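You operate a simulated robot arm through the tools that you are given. There is no shell and no other tool.

You are at the controls of a simulated robot arm. One attempt, no reset.

Task
Stop the load box and its fan, then brush the grille's dust off.
Fine: red switch first; the fan stands still before the last dust is off; the grille brush goes back. Set down upright: grille brush. What is to be rubbed or washed off counts as gone when no trace of it is left.

The check looks at the end state, three seconds after you hand in, the way a careful person would. Anything else that was tipped, shoved, dropped, spilled or broken makes it a failure.

Robot
A 7-joint arm with a fingered hand, fixed in place. Base frame: the origin is on the floor under the middle of its stand, x ahead of it, y to its left, z up. Lengths are in m, angles in rad, forces in N, time in s.
It reaches about 1.085 m from its shoulder. Its first joint turns from -2.897 to 2.897 rad. Payload 3.7 kg.
The TCP is the grasp point between the finger pads, 0.025 m short of the fingertips. In the tool frame z runs along the fingers and y along their closing line. The gripper opens to 0.088 m; its body begins 0.029 m behind the TCP. The gripper is a hand of 5 fingers: y runs from the thumb to the fingers, the wrist lies at [-0.013, -0.106, -0.174] in the tool frame, and closing takes about 1.5 s.
Orientation is that of the tool frame in the base frame, as a unit quaternion [x, y, z, w]. With the fingers straight down and the wrist toward the robot, the tool's x, y and z point along [0, 1, 0], [1, 0, 0] and [0, 0, -1] of the base frame.

Tools
- The arm moves only by the tool arm_command. Its argument "motion" is a list of rows, each a list of 6 numbers: the turn, a rotation vector about the base's x, y, z in rad, then the shift along the base's x, y, z in m. In form: [[ax, ay, az, dx, dy, dz], ...]. A call has 1 to 20 rows; each row is the pose to reach, as a shift and turn from the pose commanded when the call began. "grip" is the closure, from 0 (fully open) to 1 (shut), set as the call begins (left out, the last holds). A row lasts 0.2 s, in which the tool goes at most 0.05 m and 0.15 rad; a call with a longer step from one row to the next is refused whole, and so is a gripper value outside its range. A pose out of reach is approached as far as the arm can. The call stops where the force on the tool passes 40 N (or 10 N more than at its start, if that is more) or the arm is blocked; 0.2 s more then pass. The fingers move at their own pace (about 0.108 m/s each) and stop on an object; they squeeze with about 28 N. The grip force told is the motor's: it shows also when the fingers shut on nothing. Time passes only in rows, and 0.2 s behind the last, so rows that repeat a pose let the fingers close. It gives the time, the measured TCP pose, the force on the tool (base axes), the opening and the grip force at its end, in the units of the frame above (readings bear some noise), with the torque about the TCP (base axes, N m) and any sound that the robot's microphone picked up.
- Cameras (640 x 400 px; columns grow to the right, rows downward): "scene" is fixed at [0.2227, 0.5014, 1.1026]; the picture's right is [-0.25, -0.97, 0.00], its down [-0.39, 0.10, -0.92] and it looks along [0.89, -0.23, -0.40] (base axes); focal length 214 px, centre (320, 200). "wrist" rides on the gripper at [0.059, -0.079, -0.105] in the tool frame; the picture's right is [-0.73, 0.32, -0.61], its down [-0.62, -0.68, 0.38] and it looks along [-0.29, 0.66, 0.70] (tool axes); focal length 234 px, centre (320, 200). There is no depth. A picture from a camera that has moved, and an enlarged one, comes with that camera's place and axes in the base frame and with its lens.
- capture(camera): a new picture of that camera. No time passes.
- move_fingers(index, middle, ring, little, thumb_bend, thumb_turn): sets how far each is bent, from 0 (flat) to 100 (curled in); at 30 the hand is open as for a grip, at 70 the pads meet at the TCP. One left out holds its place. A second passes; each finger stops where it meets its share of the squeeze, and holds until it gets a number again. A gripper value or a shape takes the hand back. It gives what a move gives, with no picture; readings hold the bend of each and the force on index, middle, ring, little, thumb and palm. thumb_turn goes from beside the hand (0) to across from the fingers (100), as for a grip.
- hand_shape(shape): the hand has 5 fingers and takes this shape, open, in about a second: jaw (thumb against the fingers, like two jaws); tri (thumb and two fingers); tip (a fingertip pinch); poke (one finger out to press); point (the index stretched); flat (the hand flat); cup (the hand cupped); fist (a fist). The gripper value then closes the fingers along that shape, each until it touches; the sizes above hold for jaw. It gives what a move gives, with no picture.
- inspect(camera, box): a new picture of the part [left, top, right, bottom] of that camera's present view, enlarged. No time passes.
- close_job(): hands the job in; it is judged then, once.

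Places have to be worked out from the pictures, the camera data and where the tool is seen. Open the gripper and draw the arm clear of the work before you hand the job in, unless the task says otherwise.

The tools are called after "Emit:" as a command line: name --pt "numbers of a row" for each row, then --argument value for the rest, lists and objects as JSON in quotes. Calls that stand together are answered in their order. arm_command: Moves the arm, as the interface text tells. Its arguments: {"type":"object","properties":{"motion":{"type":"array"},"grip":{"type":"number"}},"required":["motion"]} The other tools are called the same way: hand_shape (shape) gives the hand a shape; move_fingers (index, middle, ring, little, thumb_bend, thumb_turn) moves the fingers one by one; capture (camera) takes a picture; inspect (camera, box) takes an enlarged picture of a part of a camera's view; close_job () hands the job in.

At the start:

```text
time_s: 0.0
eef_pos: [0.5637, 0.233, 1.1758]
tcp_rot: [0.708, 0.706, 0.0, 0.0]
contact_force: [-0.6, -0.5, -0.1]
ft_torque: [0.0, -0.01, -0.01]
grip_width: 0.0877
finger_force: 0.0
shape: jaw
bend: [30.0, 30.0, 30.0, 30.0, 30.0, 98.0]
finger forces: [0.0, 0.0, 0.0, 0.0, 0.0, 0.0]
```

scene: 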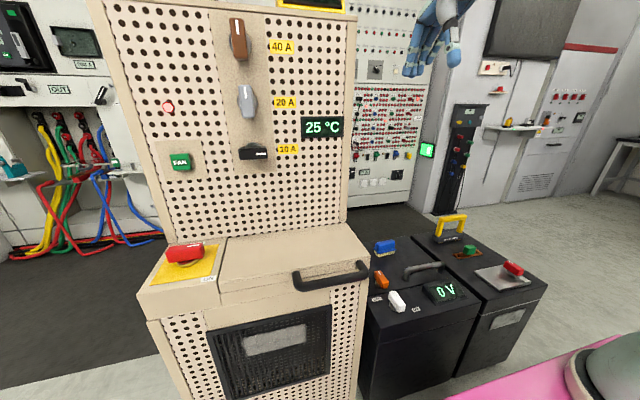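
wrist: 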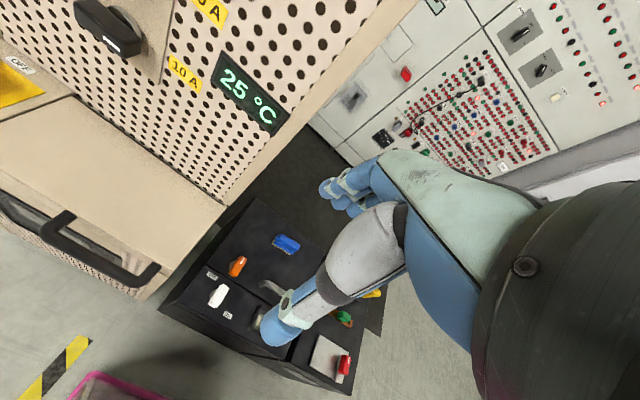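

I'll first look closer at the scene before moving: the load box with red switch, green FAN button, three load switches, and a grille. I need to find the brush and the dust.

Emit:
inspect --camera "scene" --box '[80, 0, 400, 200]'

Emit:
inspect --camera "scene" --box '[120, 200, 440, 400]'

Emit:
inspect --camera "scene" --box '[350, 200, 640, 400]'

Emit:
inspect --camera "scene" --box '[0, 0, 160, 270]'

```text
2.00 times, centred on (240, 100) of scene
camera zoom: at [0.2227, 0.5014, 1.1026], right [-0.25, -0.97, 0.0], down [-0.39, 0.1, -0.92], along [0.89, -0.23, -0.4], focal length 429 px, centre (480, 400)
```

zoom: 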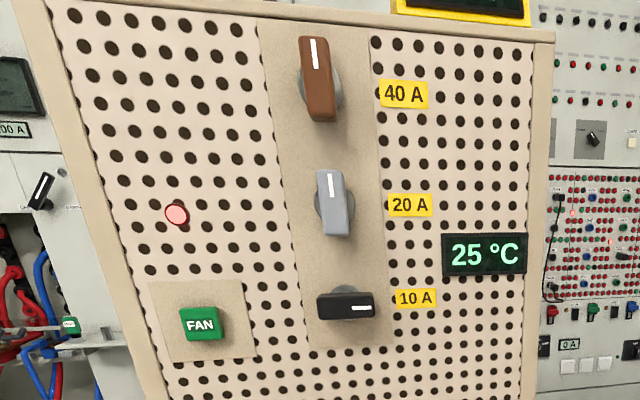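

```text
2.00 times, centred on (280, 300) of scene
camera zoom: at [0.2227, 0.5014, 1.1026], right [-0.25, -0.97, 0.0], down [-0.39, 0.1, -0.92], along [0.89, -0.23, -0.4], focal length 429 px, centre (400, 0)
```

zoom: 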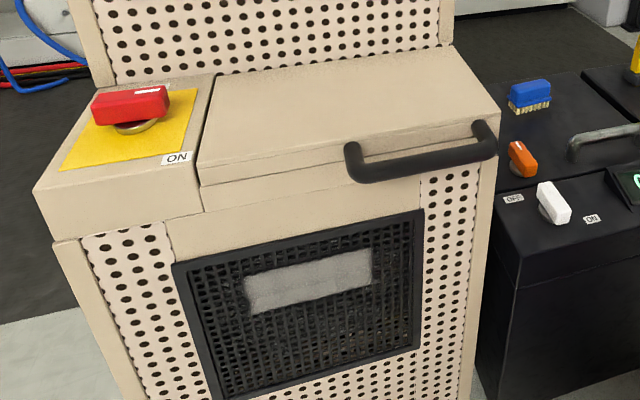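

```text
2.00 times, centred on (495, 300) of scene
camera zoom: at [0.2227, 0.5014, 1.1026], right [-0.25, -0.97, 0.0], down [-0.39, 0.1, -0.92], along [0.89, -0.23, -0.4], focal length 429 px, centre (-30, 0)
```

zoom: 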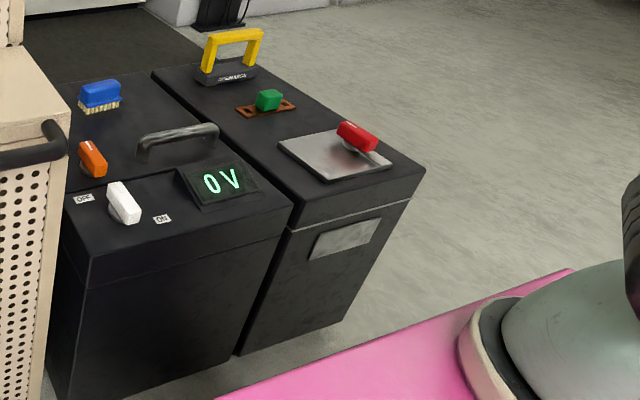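

```text
1.48 times, centred on (80, 135) of scene
camera zoom: at [0.2227, 0.5014, 1.1026], right [-0.25, -0.97, 0.0], down [-0.39, 0.1, -0.92], along [0.89, -0.23, -0.4], focal length 318 px, centre (676, 296)
```

zoom: 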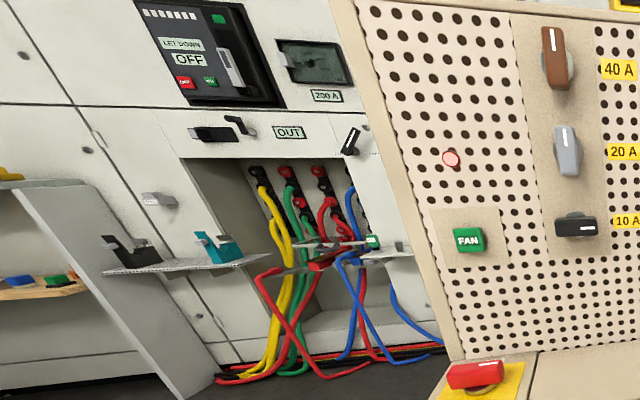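

The panel stands at roughly x≈0.75, with the red rotary switch at roughly (0.65, 0.68, 0.82) and the grille below it at x≈0.57. I'm zooming on the switch, fan button and the blue brush candidate for detail.

Emit:
inspect --camera "scene" --box '[130, 220, 240, 290]'

Emit:
inspect --camera "scene" --box '[355, 210, 475, 310]'

Emit:
inspect --camera "scene" --box '[200, 300, 340, 400]'

Emit:
inspect --camera "wrist" --box '[160, 200, 400, 400]'

Emit:
inspect --camera "scene" --box '[150, 90, 220, 180]'

```text
5.71 times, centred on (185, 255) of scene
camera zoom: at [0.2227, 0.5014, 1.1026], right [-0.25, -0.97, 0.0], down [-0.39, 0.1, -0.92], along [0.89, -0.23, -0.4], focal length 1226 px, centre (1091, -114)
```

zoom: 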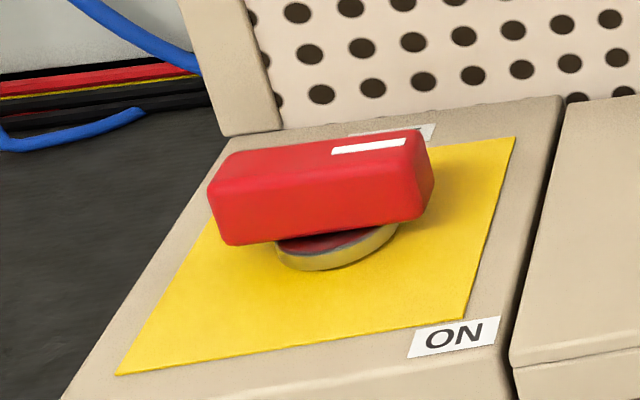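

```text
4.00 times, centred on (415, 260) of scene
camera zoom: at [0.2227, 0.5014, 1.1026], right [-0.25, -0.97, 0.0], down [-0.39, 0.1, -0.92], along [0.89, -0.23, -0.4], focal length 858 px, centre (-60, -40)
```

zoom: 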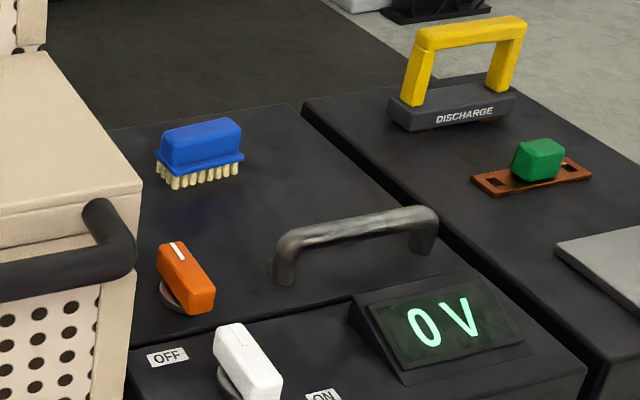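

```text
4.00 times, centred on (270, 350) of scene
camera zoom: at [0.2227, 0.5014, 1.1026], right [-0.25, -0.97, 0.0], down [-0.39, 0.1, -0.92], along [0.89, -0.23, -0.4], focal length 858 px, centre (520, -400)
```

zoom: 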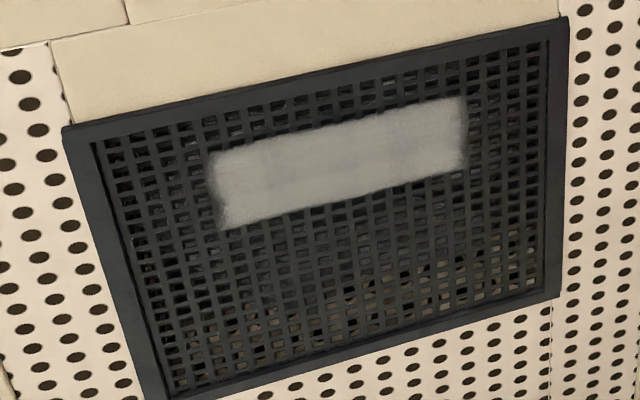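

```text
2.00 times, centred on (280, 300) of wrist
camera zoom: at [0.4843, 0.2922, 1.2814], right [0.32, -0.73, 0.61], down [-0.68, -0.62, -0.38], along [0.66, -0.29, -0.7], focal length 468 px, centre (400, 0)
```

zoom: 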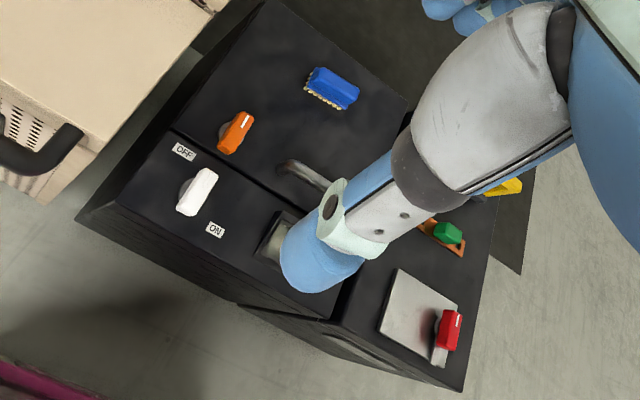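

```text
4.44 times, centred on (185, 135) of scene
camera zoom: at [0.2227, 0.5014, 1.1026], right [-0.25, -0.97, 0.0], down [-0.39, 0.1, -0.92], along [0.89, -0.23, -0.4], focal length 953 px, centre (920, 489)
```

zoom: 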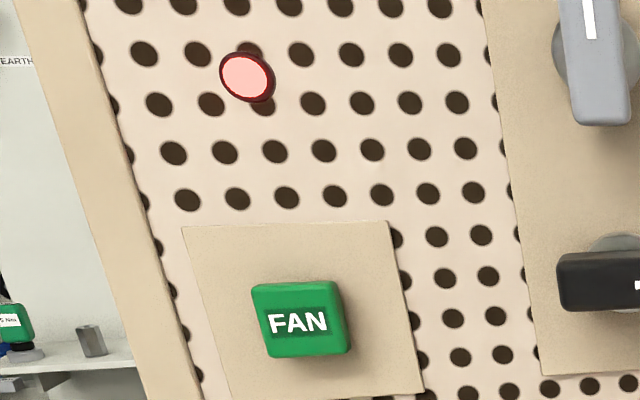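

The red switch's pointer seems to aim between labels I can't fully read, and the blue brush with cream bristles sits upright on the black cabinet. I'll move the hand back and left in free space to view the red switch and the fan button from above with the wrist camera.

Emit:
arm_command --pt "0 0 0 -0.011 0.039 -0.008" --pt "0 0 0 -0.022 0.078 -0.016" --pt "0 0 0 -0.033 0.117 -0.025" --pt "0 0 0 -0.044 0.156 -0.033" --pt "0 0 0 -0.055 0.195 -0.041" --pt "0 0 0 -0.066 0.235 -0.05" --pt "0 0 0 -0.077 0.274 -0.058" --pt "0 0 0 -0.088 0.313 -0.066" --pt "0 0 0 -0.1 0.352 -0.075" --pt "0 0 0 -0.11 0.391 -0.083" --pt "0 0 0 -0.12 0.43 -0.091" --pt "0 0 0 -0.13 0.47 -0.1"

Emit:
capture --camera "wrist"

Emit:
capture --camera "scene"

```text
time_s: 2.6
eef_pos: [0.4336, 0.703, 1.0763]
tcp_rot: [0.708, 0.707, 0.0, 0.001]
contact_force: [0.1, -0.9, 0.2]
ft_torque: [0.04, 0.04, 0.02]
grip_width: 0.0879
finger_force: 0.0
shape: jaw
bend: [30.0, 30.0, 30.0, 30.0, 30.0, 98.0]
finger forces: [0.0, 0.1, 0.1, 0.1, 0.1, 0.1]
```

```text
taken
camera wrist: at [0.3534, 0.762, 1.182], right [0.32, -0.73, 0.61], down [-0.68, -0.62, -0.38], along [0.66, -0.29, -0.7], focal length 234 px, centre (320, 200)
```

wrist: 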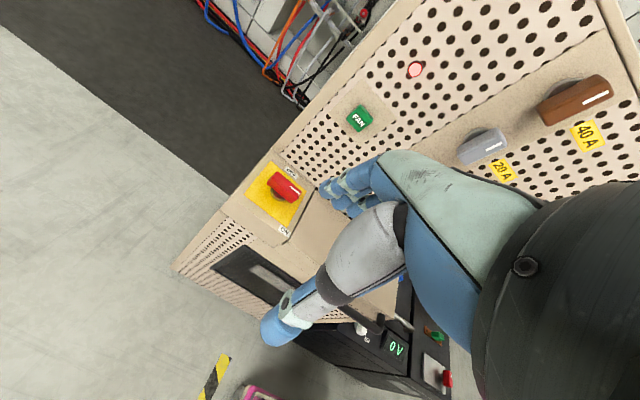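

```text
taken
```

scene: 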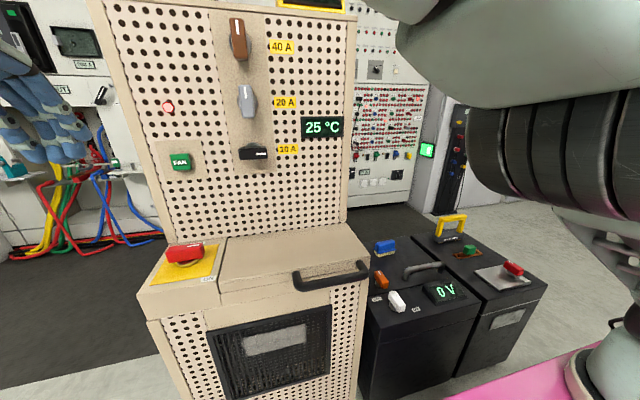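

Emit:
inspect --camera "wrist" --box '[240, 160, 320, 240]'

Emit:
inspect --camera "wrist" --box '[320, 40, 460, 150]'

Emit:
inspect --camera "wrist" --box '[160, 160, 360, 320]'

```text
5.00 times, centred on (280, 200) of wrist
camera zoom: at [0.3534, 0.762, 1.182], right [0.32, -0.73, 0.61], down [-0.68, -0.62, -0.38], along [0.66, -0.29, -0.7], focal length 1171 px, centre (520, 200)
```

zoom: 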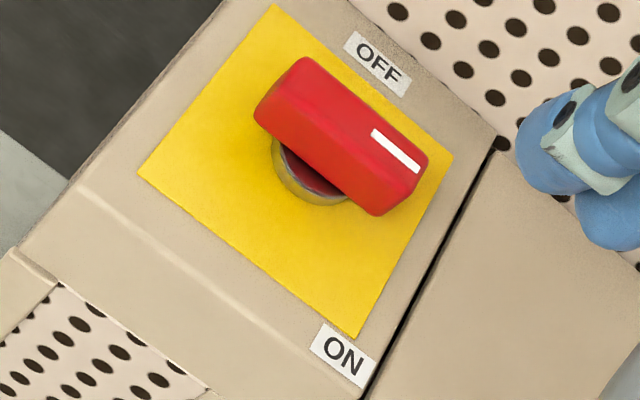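

```text
3.64 times, centred on (390, 95) of wrist
camera zoom: at [0.3534, 0.762, 1.182], right [0.32, -0.73, 0.61], down [-0.68, -0.62, -0.38], along [0.66, -0.29, -0.7], focal length 852 px, centre (66, 582)
```

zoom: 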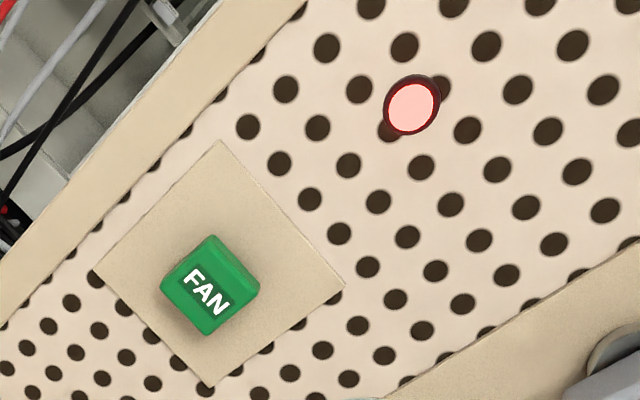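

```text
2.50 times, centred on (260, 240) of wrist
camera zoom: at [0.3534, 0.762, 1.182], right [0.32, -0.73, 0.61], down [-0.68, -0.62, -0.38], along [0.66, -0.29, -0.7], focal length 585 px, centre (470, 100)
```

zoom: 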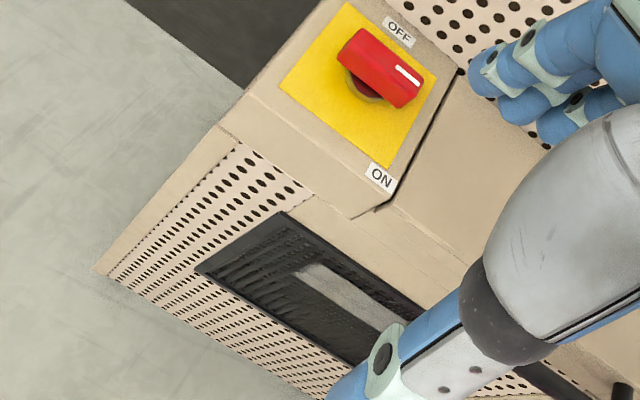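

The plate is axis-aligned, about x 0.612–0.727 and y 0.636–0.745 at z≈0.778. The red bar is at about (0.669, 0.69), points right (ON, like the 10 A knob), and OFF lies behind it at +x, so it needs +90° about z. The FAN button face is at about (0.744, 0.681, 0.990). I'll look at the hand's shape from the scene camera to judge clearance to the panel.

Emit:
inspect --camera "scene" --box '[0, 40, 140, 190]'

Emit:
inspect --camera "wrist" --box '[240, 130, 480, 360]'

```text
2.67 times, centred on (70, 115) of scene
camera zoom: at [0.2227, 0.5014, 1.1026], right [-0.25, -0.97, 0.0], down [-0.39, 0.1, -0.92], along [0.89, -0.23, -0.4], focal length 572 px, centre (987, 427)
```

zoom: 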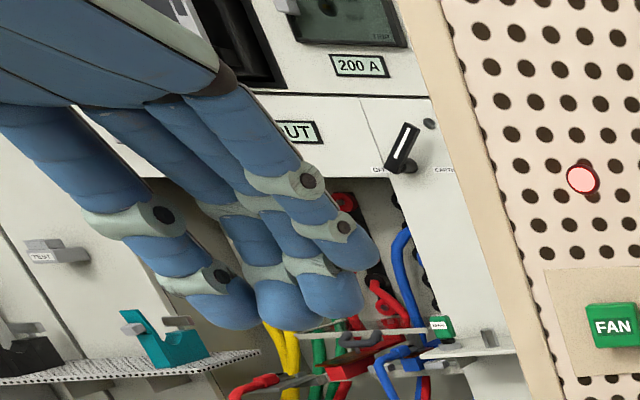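

```text
1.74 times, centred on (360, 245) of wrist
camera zoom: at [0.3534, 0.762, 1.182], right [0.32, -0.73, 0.61], down [-0.68, -0.62, -0.38], along [0.66, -0.29, -0.7], focal length 407 px, centre (250, 122)
```

zoom: 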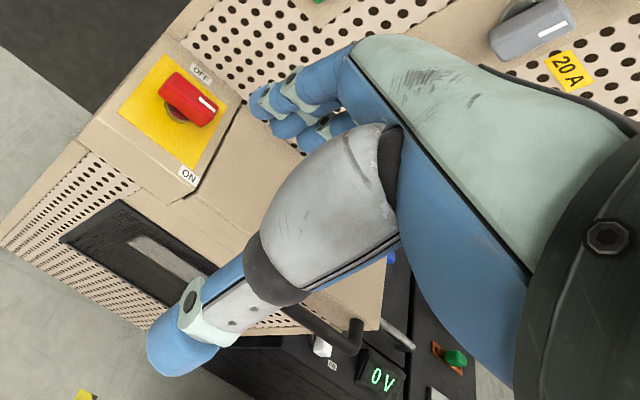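

Open fingers bulge about 7 cm ahead of the TCP, so gripping and turning the hand 90° would bring it close to the panel and the 10 A knob. Pushing the bar's right end rearward with one finger looks safer, and that finger also serves for the FAN button, so I'll set the poke shape here in free space and look at it.

Emit:
hand_shape --shape "poke"

Emit:
capture --camera "wrist"

Emit:
inspect --camera "scene" --box '[0, 20, 140, 190]'

```text
time_s: 3.5
eef_pos: [0.4315, 0.7039, 1.0755]
tcp_rot: [0.707, 0.707, 0.0, 0.0]
contact_force: [0.1, -0.1, 0.7]
ft_torque: [0.01, -0.01, 0.02]
grip_width: 0.0002
finger_force: 0.0
shape: poke
bend: [70.0, 70.0, 99.0, 99.0, 100.0, 100.0]
finger forces: [0.1, 0.0, 0.0, 0.0, 0.0, 0.1]
```

```text
taken
camera wrist: at [0.353, 0.7627, 1.1812], right [0.32, -0.73, 0.61], down [-0.68, -0.62, -0.38], along [0.66, -0.29, -0.7], focal length 234 px, centre (320, 200)
```

wrist: 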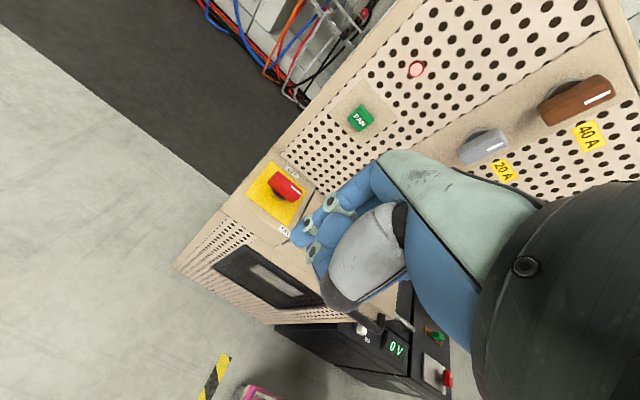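

```text
2.35 times, centred on (70, 105) of scene
camera zoom: at [0.2227, 0.5014, 1.1026], right [-0.25, -0.97, 0.0], down [-0.39, 0.1, -0.92], along [0.89, -0.23, -0.4], focal length 505 px, centre (908, 424)
```

zoom: 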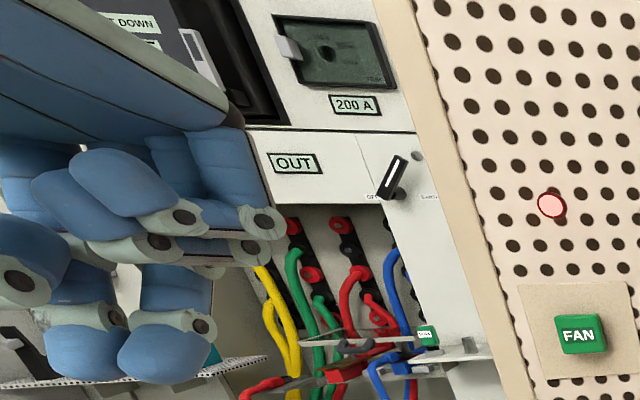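

Poke leaves index and middle tips down at about the TCP, about 4 cm wide together. I'll curl the middle finger too so only the index tip remains, and look again.

Emit:
move_fingers --index 65 --middle 100 --ring 100 --little 100

Emit:
inspect --camera "wrist" --box '[240, 130, 480, 360]'

Emit:
inspect --camera "scene" --box '[0, 20, 140, 190]'

```text
time_s: 4.5
eef_pos: [0.4316, 0.7037, 1.0744]
tcp_rot: [0.708, 0.707, 0.0, 0.0]
contact_force: [0.2, 0.6, 0.2]
ft_torque: [0.0, 0.01, 0.03]
grip_width: 0.0264
finger_force: 0.1
shape: fingers
bend: [65.0, 100.0, 100.0, 100.0, 100.0, 100.0]
finger forces: [0.0, 0.0, 0.0, 0.0, 0.1, 0.0]
```

```text
1.74 times, centred on (360, 245) of wrist
camera zoom: at [0.353, 0.7628, 1.1812], right [0.32, -0.73, 0.61], down [-0.68, -0.62, -0.38], along [0.66, -0.29, -0.7], focal length 407 px, centre (250, 122)
```

zoom: 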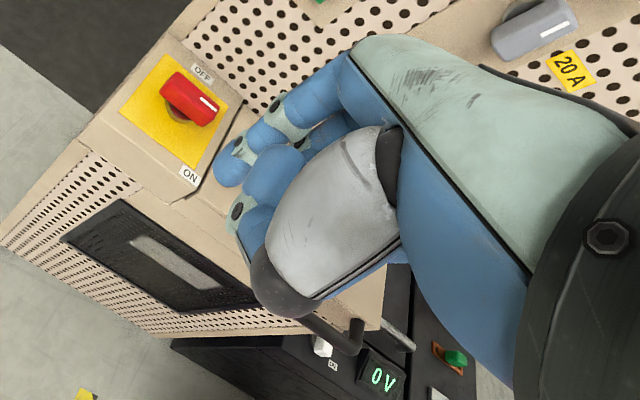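

```text
2.35 times, centred on (70, 105) of scene
camera zoom: at [0.2227, 0.5014, 1.1026], right [-0.25, -0.97, 0.0], down [-0.39, 0.1, -0.92], along [0.89, -0.23, -0.4], focal length 505 px, centre (908, 424)
```

zoom: 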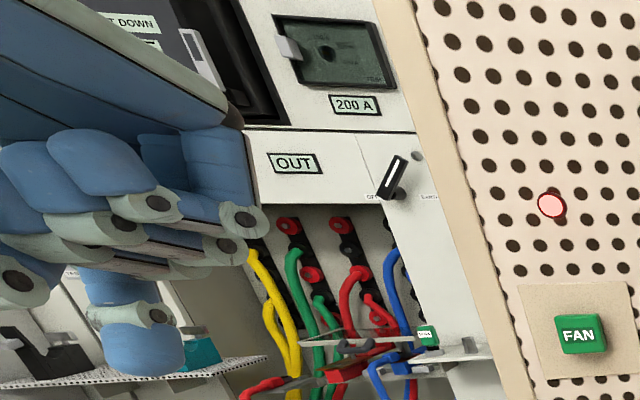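

With the index at bend 65 its tip sits about (0.005, 0.015, 0.022) from the TCP in the tool frame, but it protrudes only about 3 cm past the curled fingers. I'll try the "point" shape, whose stretched index should give more clearance.

Emit:
hand_shape --shape "point"

Emit:
capture --camera "wrist"

Emit:
inspect --camera "scene" --box '[0, 20, 180, 200]'

```text
time_s: 5.4
eef_pos: [0.4326, 0.7039, 1.0751]
tcp_rot: [0.707, 0.707, 0.0, 0.0]
contact_force: [-0.4, -0.7, 0.0]
ft_torque: [-0.01, -0.01, -0.01]
grip_width: 0.0806
finger_force: 0.0
shape: point
bend: [20.0, 100.0, 100.0, 100.0, 98.0, 88.0]
finger forces: [0.0, 0.1, 0.1, 0.0, 0.0, 0.1]
```

```text
taken
camera wrist: at [0.353, 0.7628, 1.1812], right [0.32, -0.73, 0.61], down [-0.68, -0.62, -0.38], along [0.66, -0.29, -0.7], focal length 234 px, centre (320, 200)
```

wrist: 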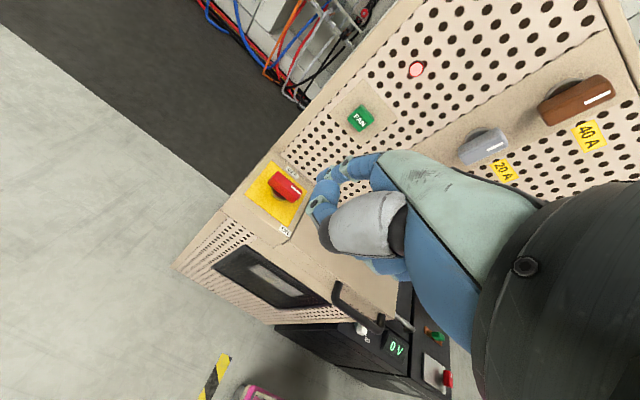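

```text
2.22 times, centred on (90, 110) of scene
camera zoom: at [0.2227, 0.5014, 1.1026], right [-0.25, -0.97, 0.0], down [-0.39, 0.1, -0.92], along [0.89, -0.23, -0.4], focal length 477 px, centre (831, 400)
```

zoom: 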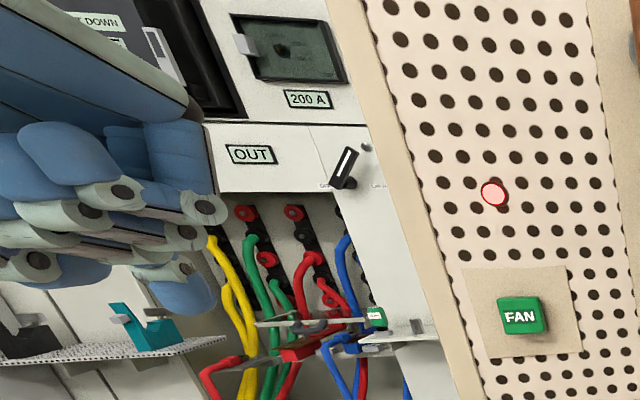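

The stretched index only moves its tip outward, and single-finger pushes may yield. A half-closed jaw grip (about 0.048 m) on the 0.02 m bar, turned about the knob axis, looks stronger and keeps clear of the panel. I'll set jaw, half close it, and approach low from the front.

Emit:
hand_shape --shape "jaw"

Emit:
arm_command --grip 0.45 --pt "0 0 0 0.01 0 -0.03" --pt "0 0 0 0.025 0 -0.06" --pt "0 0 0 0.045 0 -0.09" --pt "0 0 0 0.065 0 -0.12" --pt "0 0 0 0.085 0 -0.15" --pt "0 0 0 0.105 0 -0.18" --pt "0 0 0 0.12 0 -0.19" --pt "0 0 0 0.12 0 -0.19"

Emit:
capture --camera "wrist"

Emit:
capture --camera "scene"

```text
time_s: 6.3
eef_pos: [0.4313, 0.7029, 1.0755]
tcp_rot: [0.707, 0.707, 0.0, 0.0]
contact_force: [0.5, -0.1, 0.4]
ft_torque: [0.03, 0.01, -0.02]
grip_width: 0.0874
finger_force: 0.0
shape: jaw
bend: [30.0, 30.0, 30.0, 30.0, 30.0, 97.0]
finger forces: [0.0, 0.0, 0.0, 0.1, 0.1, 0.0]
```

```text
time_s: 8.1
eef_pos: [0.5535, 0.6997, 0.8861]
tcp_rot: [0.707, 0.707, 0.0, -0.001]
contact_force: [-0.8, 0.1, -0.7]
ft_torque: [-0.02, -0.02, 0.01]
grip_width: 0.0488
finger_force: 0.1
shape: jaw
bend: [74.0, 42.0, 39.0, 42.0, 67.0, 100.0]
finger forces: [0.1, 0.0, 0.0, 0.0, 0.0, 0.0]
```

```text
taken
camera wrist: at [0.4729, 0.7584, 0.9914], right [0.32, -0.73, 0.61], down [-0.68, -0.62, -0.38], along [0.66, -0.29, -0.7], focal length 234 px, centre (320, 200)
```

wrist: 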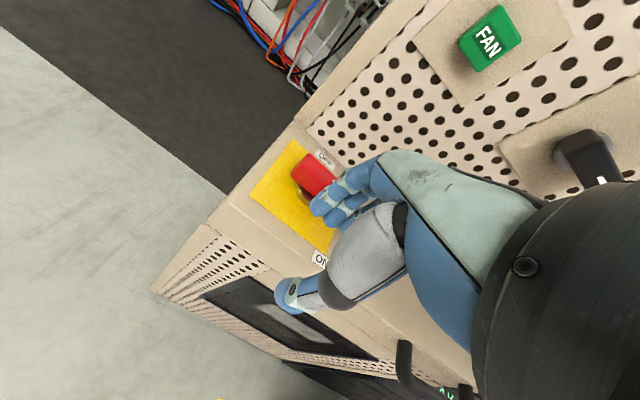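

```text
taken
```

scene: 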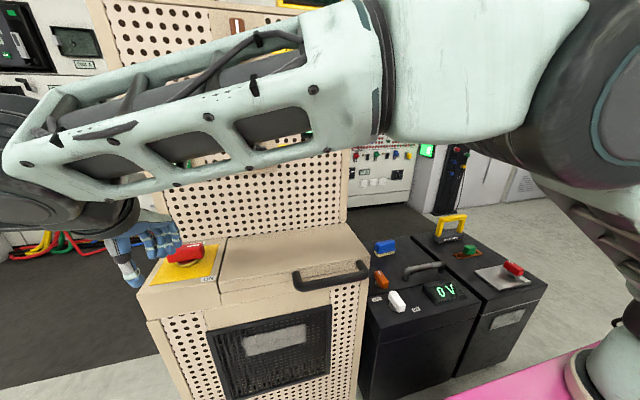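

The reported bends are uneven (index 74, thumb 67), which is odd. I'll zoom in on the hand in both views to see what the fingers actually look like.

Emit:
inspect --camera "scene" --box '[80, 190, 250, 310]'

Emit:
inspect --camera "wrist" --box '[230, 120, 430, 320]'

```text
3.33 times, centred on (165, 250) of scene
camera zoom: at [0.2227, 0.5014, 1.1026], right [-0.25, -0.97, 0.0], down [-0.39, 0.1, -0.92], along [0.89, -0.23, -0.4], focal length 715 px, centre (837, 33)
```

zoom: 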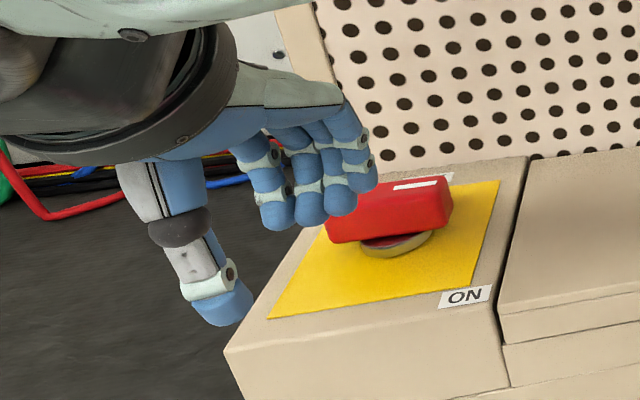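

```text
2.00 times, centred on (330, 220) of wrist
camera zoom: at [0.4729, 0.7584, 0.9914], right [0.32, -0.73, 0.61], down [-0.68, -0.62, -0.38], along [0.66, -0.29, -0.7], focal length 468 px, centre (300, 160)
```

zoom: 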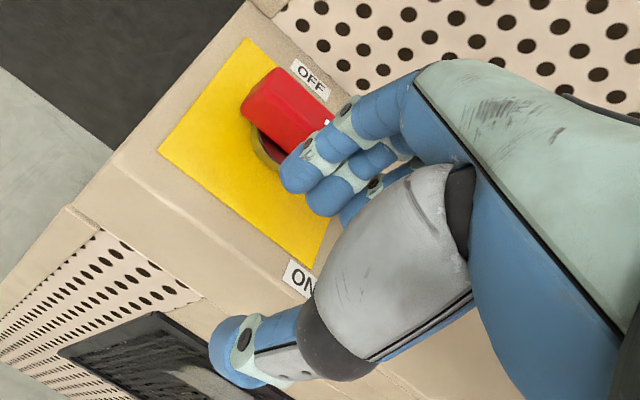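

The fingers actually look even. Thumb and index both sit at about tool x +0.006, with the little finger at −0.037. Pinching the bar's tail (its left end) with only thumb and index and pulling it toward me along an arc moves away from the panel, so I'll check the "tip" shape here.

Emit:
hand_shape --shape "tip"

Emit:
inspect --camera "scene" --box '[80, 190, 250, 310]'

Emit:
inspect --camera "wrist" --box '[230, 120, 430, 320]'

```text
time_s: 9.0
eef_pos: [0.553, 0.699, 0.8843]
tcp_rot: [0.707, 0.708, 0.001, 0.0]
contact_force: [0.5, -0.2, 0.3]
ft_torque: [-0.01, 0.01, -0.03]
grip_width: 0.088
finger_force: 0.1
shape: tip
bend: [30.0, 98.0, 99.0, 99.0, 30.0, 98.0]
finger forces: [0.0, 0.0, 0.0, 0.0, 0.1, 0.1]
```

```text
3.33 times, centred on (165, 250) of scene
camera zoom: at [0.2227, 0.5014, 1.1026], right [-0.25, -0.97, 0.0], down [-0.39, 0.1, -0.92], along [0.89, -0.23, -0.4], focal length 715 px, centre (837, 33)
```

zoom: 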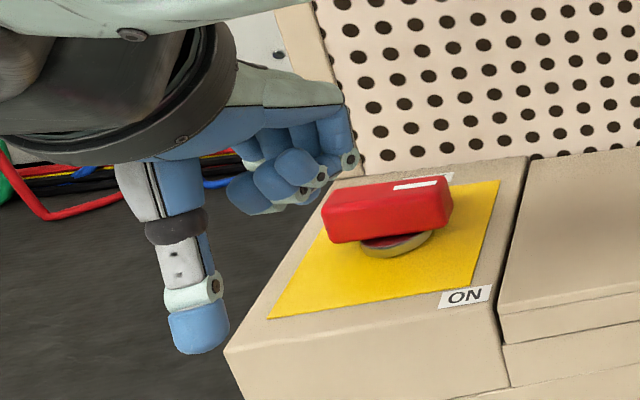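

```text
2.00 times, centred on (330, 220) of wrist
camera zoom: at [0.4727, 0.7584, 0.9917], right [0.32, -0.73, 0.61], down [-0.68, -0.62, -0.38], along [0.66, -0.29, -0.7], focal length 468 px, centre (300, 160)
```

zoom: 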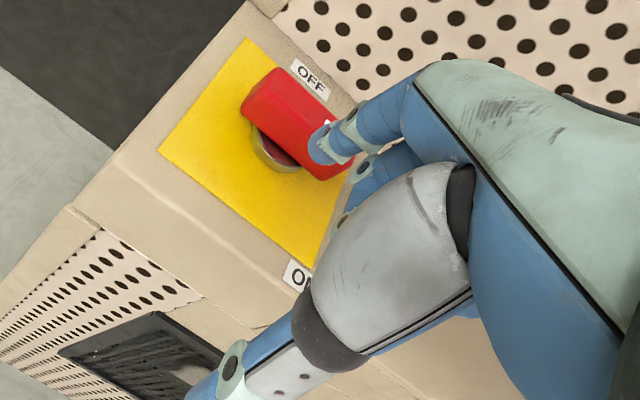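

In the tip shape only index and thumb are out, which suits a pinch on the bar's tail; the bar top comes out at z≈0.822. I'll close partly and move over the tail at (0.669, 0.7065) with the tips still above the bar, then check.

Emit:
arm_command --grip 0.5 --pt "0 0 0 0 0 0.005" --pt "0 0 0 0 0 0.005" --pt "0 0 0 0 0 0.005" --pt "0 0 0 0 0 0.005" --pt "0 0 0 0.03 0.002 0.005" --pt "0 0 0 0.06 0.004 0.005" --pt "0 0 0 0.09 0.006 0.005" --pt "0 0 0 0.115 0.008 0.005" --pt "0 0 0 0.115 0.008 0.005"

Emit:
capture --camera "wrist"

Emit:
inspect --camera "scene" --box '[80, 170, 260, 310]'

Emit:
inspect --camera "wrist" --box '[230, 100, 430, 300]'

```text
time_s: 11.0
eef_pos: [0.6689, 0.7127, 0.8924]
tcp_rot: [0.707, 0.707, 0.0, 0.0]
contact_force: [0.5, 0.6, 0.1]
ft_torque: [0.01, -0.04, 0.03]
grip_width: 0.0442
finger_force: 0.0
shape: tip
bend: [73.0, 98.0, 99.0, 99.0, 69.0, 100.0]
finger forces: [0.0, 0.1, 0.0, 0.0, 0.0, 0.0]
```

```text
taken
camera wrist: at [0.5903, 0.7712, 0.9985], right [0.32, -0.73, 0.61], down [-0.68, -0.62, -0.38], along [0.66, -0.29, -0.7], focal length 234 px, centre (320, 200)
```

wrist: 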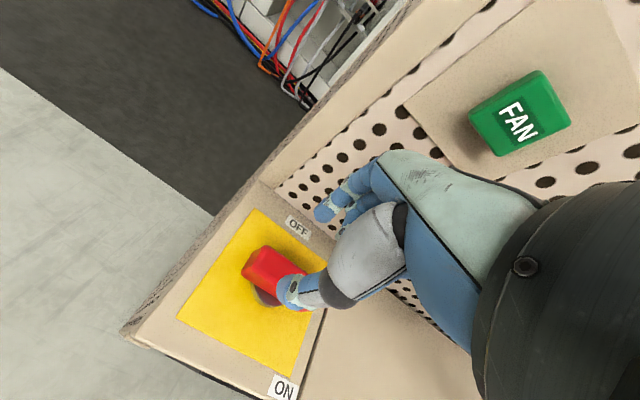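

```text
2.86 times, centred on (170, 240) of scene
camera zoom: at [0.2227, 0.5014, 1.1026], right [-0.25, -0.97, 0.0], down [-0.39, 0.1, -0.92], along [0.89, -0.23, -0.4], focal length 613 px, centre (749, 86)
```

zoom: 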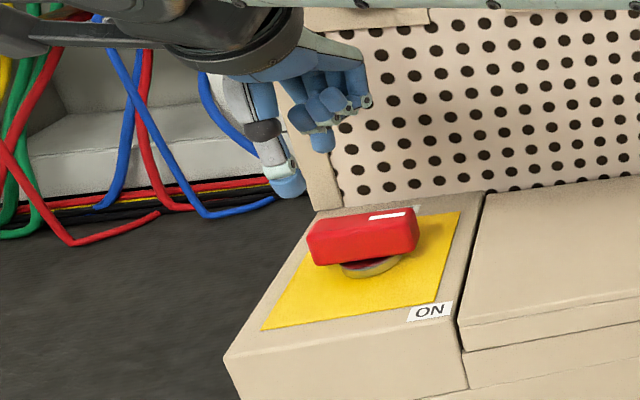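

```text
2.00 times, centred on (330, 200) of wrist
camera zoom: at [0.5903, 0.7712, 0.9985], right [0.32, -0.73, 0.61], down [-0.68, -0.62, -0.38], along [0.66, -0.29, -0.7], focal length 468 px, centre (300, 200)
```

zoom: 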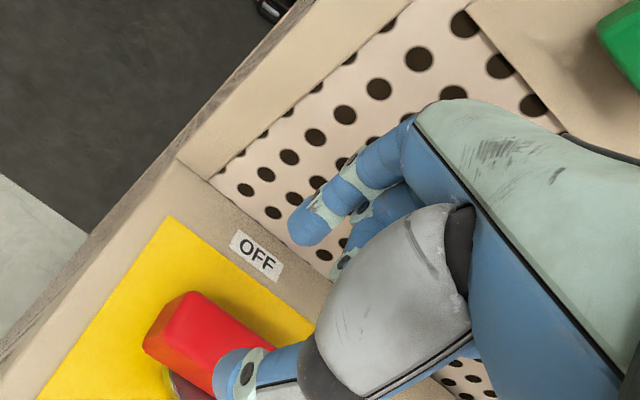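

Both tips straddle the bar's tail: index at x≈0.700, thumb at x≈0.641, both at y≈0.713, bar at x≈0.669. I'll lower 7 cm and then close the pinch.

Emit:
arm_command --pt "0 0 0 0 0 -0.02" --pt "0 0 0 0 0 -0.04" --pt "0 0 0 0 0 -0.055" --pt "0 0 0 0 0 -0.068" --pt "0 0 0 0 0 -0.068"

Emit:
inspect --camera "scene" --box '[80, 170, 260, 310]'

Emit:
inspect --camera "wrist" --box '[200, 120, 400, 320]'

```text
time_s: 12.2
eef_pos: [0.6686, 0.712, 0.8226]
tcp_rot: [0.707, 0.707, -0.001, 0.0]
contact_force: [-0.6, -0.6, 0.1]
ft_torque: [0.02, -0.03, 0.01]
grip_width: 0.0444
finger_force: 0.0
shape: tip
bend: [73.0, 98.0, 99.0, 99.0, 69.0, 100.0]
finger forces: [0.0, 0.1, 0.0, 0.0, 0.2, 0.0]
```

```text
2.86 times, centred on (170, 240) of scene
camera zoom: at [0.2227, 0.5014, 1.1026], right [-0.25, -0.97, 0.0], down [-0.39, 0.1, -0.92], along [0.89, -0.23, -0.4], focal length 613 px, centre (749, 86)
```

zoom: 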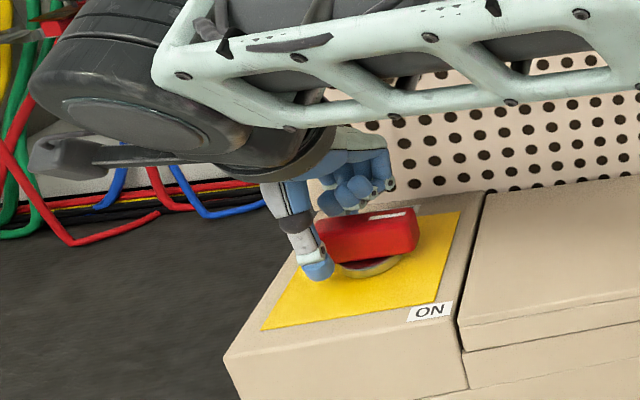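

```text
2.00 times, centred on (300, 220) of wrist
camera zoom: at [0.5893, 0.7704, 0.9285], right [0.32, -0.73, 0.61], down [-0.68, -0.62, -0.38], along [0.66, -0.29, -0.7], focal length 468 px, centre (360, 160)
```

zoom: 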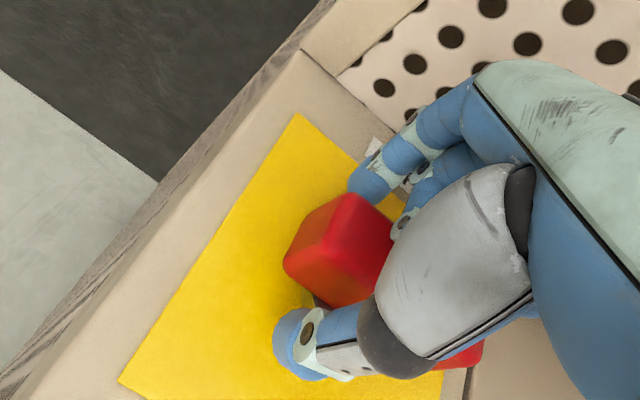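

The bar's tail is now between index and thumb with no contact force. I'll close the pinch and hold.

Emit:
arm_command --grip 1.0 --pt "0 0 0 0 0 0" --pt "0 0 0 0 0 0" --pt "0 0 0 0 0 0" --pt "0 0 0 0 0 0" --pt "0 0 0 0 0 0" --pt "0 0 0 0 0 0"

Emit:
inspect --camera "wrist" --box '[200, 120, 400, 320]'

```text
time_s: 13.6
eef_pos: [0.6683, 0.7113, 0.8219]
tcp_rot: [0.708, 0.706, 0.0, -0.001]
contact_force: [0.1, -0.4, -2.0]
ft_torque: [-0.02, -0.01, 0.01]
grip_width: 0.0202
finger_force: 28.6
shape: tip
bend: [73.0, 100.0, 100.0, 100.0, 74.0, 100.0]
finger forces: [24.2, 0.0, 0.0, 0.0, 25.1, 0.1]
```

```text
2.00 times, centred on (300, 220) of wrist
camera zoom: at [0.5894, 0.7704, 0.9285], right [0.32, -0.73, 0.61], down [-0.68, -0.62, -0.38], along [0.66, -0.29, -0.7], focal length 468 px, centre (360, 160)
```

zoom: 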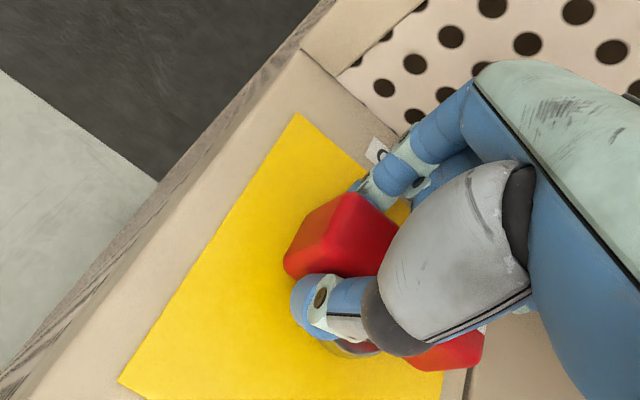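

The pinch holds (width 0.0202, about 24 N per finger). I'll turn the first 45° about the knob axis, moving the TCP on an arc of radius ≈0.0205.

Emit:
arm_command --pt "0 0 0.13 -0.00266 -0.00017 0" --pt "0 0 0.26 -0.00527 -0.00069 0" --pt "0 0 0.39 -0.0078 -0.00154 0" --pt "0 0 0.52 -0.01019 -0.0027 0" --pt "0 0 0.65 -0.0124 -0.0042 0" --pt "0 0 0.78 -0.01442 -0.0059 0"

Emit:
inspect --camera "scene" --box '[80, 170, 260, 310]'

Emit:
capture --camera "wrist"

```text
time_s: 15.0
eef_pos: [0.6526, 0.7039, 0.823]
tcp_rot: [0.384, 0.923, 0.0, 0.001]
contact_force: [0.7, 2.4, 1.1]
ft_torque: [0.06, -0.02, 0.01]
grip_width: 0.0207
finger_force: 28.0
shape: tip
bend: [73.0, 100.0, 100.0, 100.0, 75.0, 100.0]
finger forces: [27.3, 0.0, 0.1, 0.0, 25.4, 0.0]
```

```text
2.86 times, centred on (170, 240) of scene
camera zoom: at [0.2227, 0.5014, 1.1026], right [-0.25, -0.97, 0.0], down [-0.39, 0.1, -0.92], along [0.89, -0.23, -0.4], focal length 613 px, centre (749, 86)
```

zoom: 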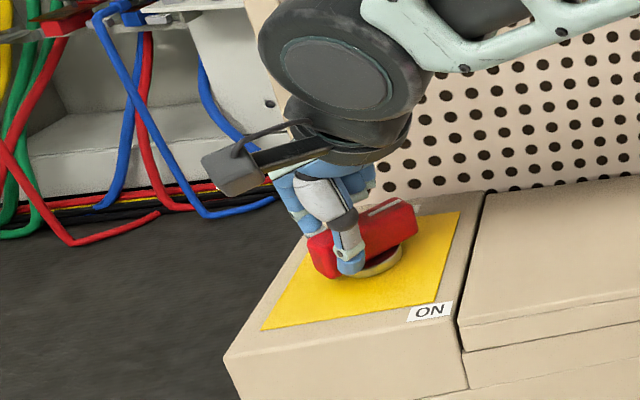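

```text
taken
camera wrist: at [0.5557, 0.691, 0.9281], right [0.74, -0.29, 0.61], down [-0.04, -0.92, -0.38], along [0.67, 0.26, -0.7], focal length 234 px, centre (320, 200)
```

wrist: 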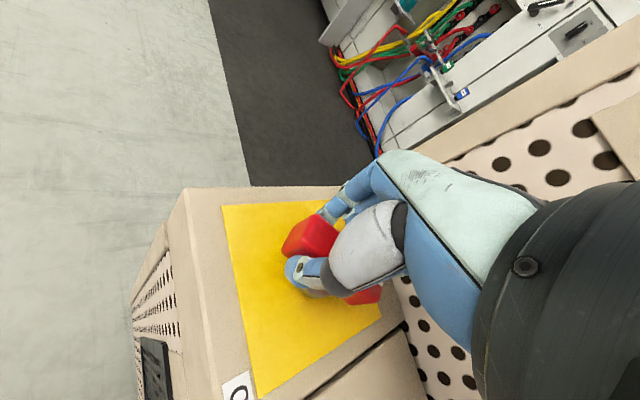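

The knob follows easily (about 2 N) and is at roughly 45°. I'll continue to about 65° and check the wrist's clearance to the panel.

Emit:
arm_command --pt "0 0 0.12 -0.00164 -0.00183 0" --pt "0 0 0.24 -0.00305 -0.00384 0" --pt "0 0 0.35 -0.00412 -0.00583 0"

Emit:
capture --camera "scene"

Emit:
capture --camera "wrist"

```text
time_s: 15.8
eef_pos: [0.6509, 0.7002, 0.8229]
tcp_rot: [0.218, 0.976, -0.001, 0.0]
contact_force: [-0.9, 1.4, 6.0]
ft_torque: [0.01, 0.0, -0.01]
grip_width: 0.0207
finger_force: 27.8
shape: tip
bend: [73.0, 100.0, 100.0, 100.0, 75.0, 100.0]
finger forces: [26.5, 0.1, 0.1, 0.1, 26.4, 0.0]
```

```text
taken
```

scene: 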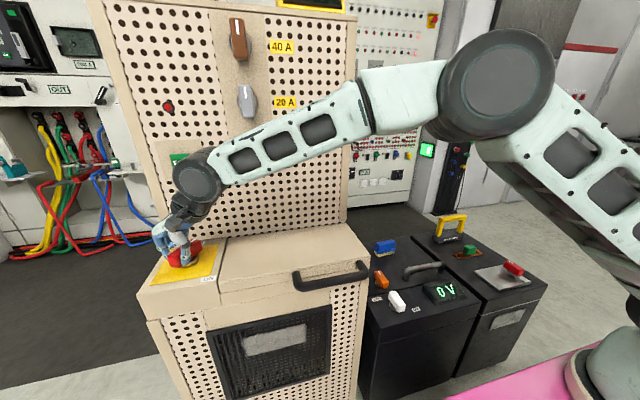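

```text
taken
camera wrist: at [0.5628, 0.6536, 0.9278], right [0.79, -0.02, 0.61], down [0.27, -0.88, -0.38], along [0.54, 0.47, -0.7], focal length 234 px, centre (320, 200)
```

wrist: 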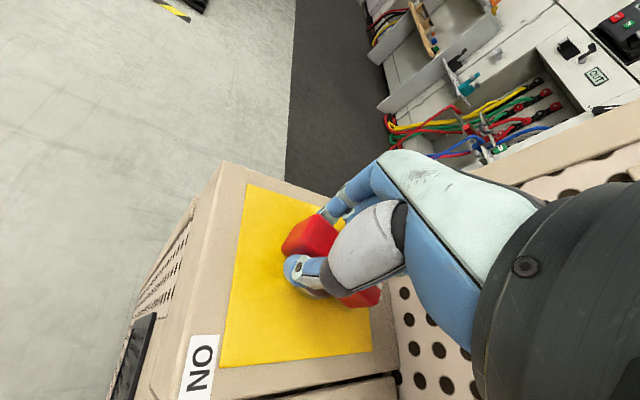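

The red lamp on the panel has gone dark, so the load is switching off. I'll finish the arc to the full 90°, with the hand's yaw stopping at about 82° to keep the wrist off the panel.

Emit:
arm_command --pt "0 0 0.1 -0.00091 -0.00228 0" --pt "0 0 0.2 -0.00155 -0.00465 0" --pt "0 0 0.27 -0.00189 -0.00709 0" --pt "0 0 0.32 -0.00195 -0.00934 0" --pt "0 0 0.32 -0.00195 -0.00934 0"

Emit:
capture --camera "scene"

Emit:
capture --camera "wrist"

```text
time_s: 17.0
eef_pos: [0.6466, 0.6902, 0.8227]
tcp_rot: [0.06, 0.998, 0.0, -0.001]
contact_force: [-5.8, 3.9, -1.0]
ft_torque: [0.13, 0.13, 0.07]
grip_width: 0.0211
finger_force: 28.2
shape: tip
bend: [73.0, 100.0, 100.0, 100.0, 75.0, 100.0]
finger forces: [27.8, 0.0, 0.1, 0.0, 24.8, 0.1]
```

```text
taken
```

scene: 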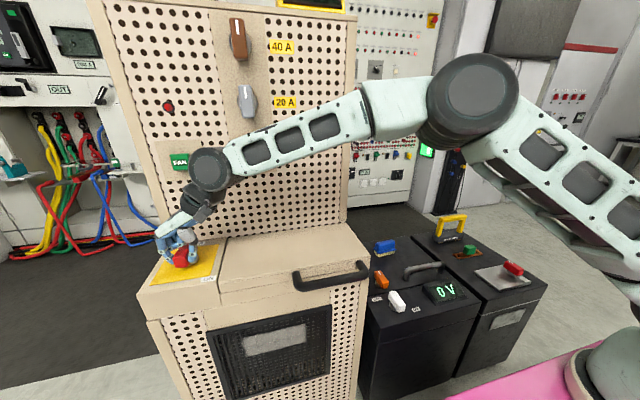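

```text
taken
camera wrist: at [0.5793, 0.6192, 0.9285], right [0.76, 0.23, 0.61], down [0.54, -0.75, -0.38], along [0.37, 0.62, -0.7], focal length 234 px, centre (320, 200)
```

wrist: 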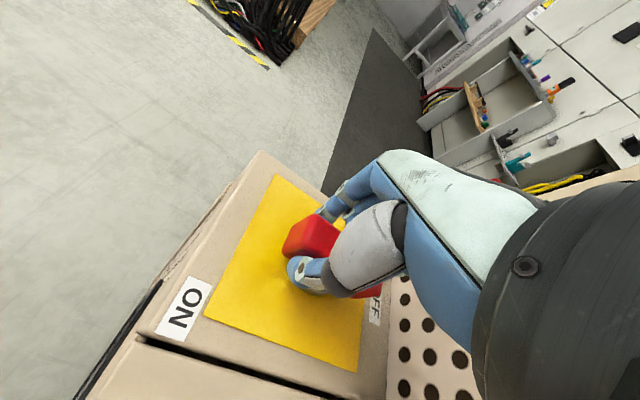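

The hand is at yaw ≈83° with a small side force, so the knob is near or at its stop. I'll zoom in to measure the bar's angle.

Emit:
inspect --camera "wrist" --box '[250, 160, 410, 320]'

Emit:
inspect --camera "scene" --box '[130, 190, 240, 300]'

```text
2.50 times, centred on (330, 240) of wrist
camera zoom: at [0.5793, 0.6192, 0.9285], right [0.76, 0.23, 0.61], down [0.54, -0.75, -0.38], along [0.37, 0.62, -0.7], focal length 585 px, centre (295, 100)
```

zoom: 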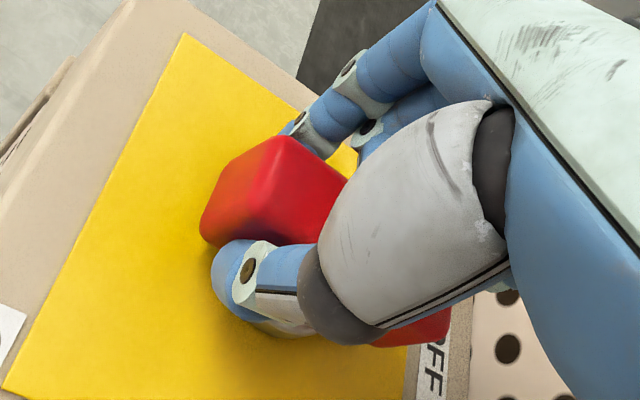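

```text
3.64 times, centred on (185, 245) of scene
camera zoom: at [0.2227, 0.5014, 1.1026], right [-0.25, -0.97, 0.0], down [-0.39, 0.1, -0.92], along [0.89, -0.23, -0.4], focal length 780 px, centre (811, 36)
```

zoom: 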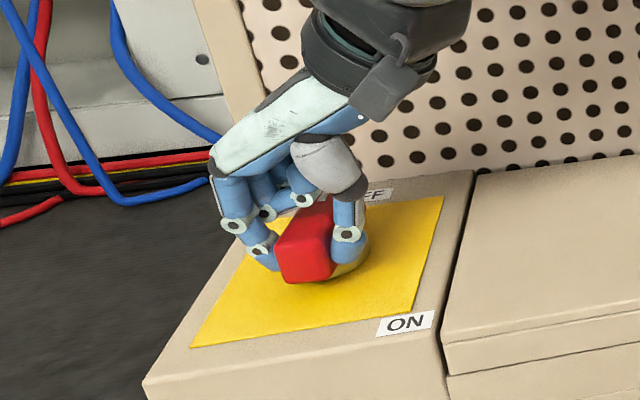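

The bar looks close to aligned with OFF. I'll open the pinch partly and lift straight up to see the knob's true angle.

Emit:
arm_command --grip 0.5 --pt "0 0 0 0 0 0" --pt "0 0 0 0 0 0" --pt "0 0 0 0 0 0" --pt "0 0 0 0 0 0" --pt "0 0 0 0 0 0.02" --pt "0 0 0 0 0 0.045" --pt "0 0 0 -0.02 -0.02 0.06" --pt "0 0 0 -0.05 -0.04 0.07" --pt "0 0 0 -0.08 -0.06 0.08" --pt "0 0 0 -0.08 -0.06 0.08"

Emit:
capture --camera "wrist"

Emit:
capture --camera "scene"

```text
time_s: 19.2
eef_pos: [0.5726, 0.628, 0.9001]
tcp_rot: [0.061, 0.998, 0.001, 0.0]
contact_force: [0.4, 0.5, 0.2]
ft_torque: [0.03, 0.02, 0.02]
grip_width: 0.0436
finger_force: 0.1
shape: tip
bend: [73.0, 98.0, 99.0, 99.0, 70.0, 100.0]
finger forces: [0.1, 0.0, 0.0, 0.0, 0.1, 0.1]
```

```text
taken
camera wrist: at [0.5049, 0.5566, 1.0062], right [0.76, 0.23, 0.61], down [0.54, -0.75, -0.38], along [0.37, 0.62, -0.7], focal length 234 px, centre (320, 200)
```

wrist: 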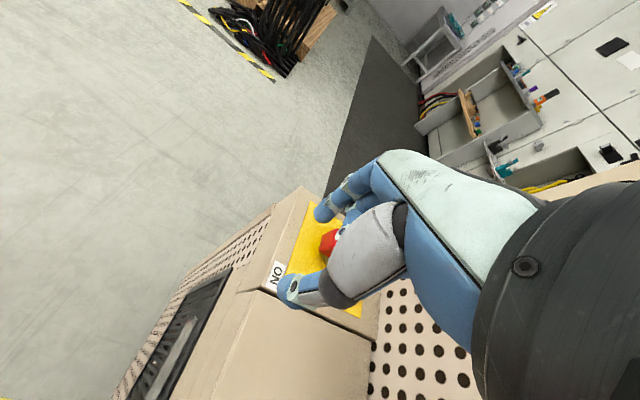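

```text
taken
```

scene: 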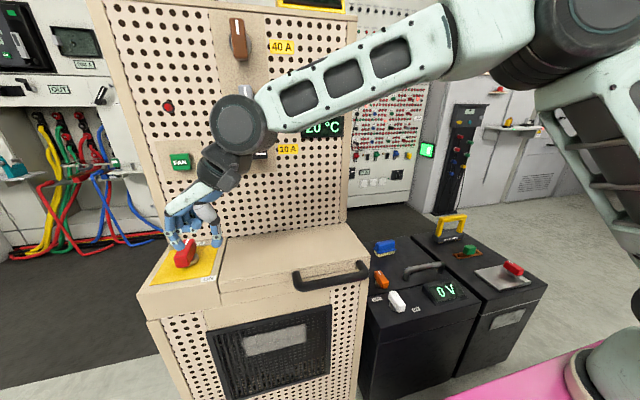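

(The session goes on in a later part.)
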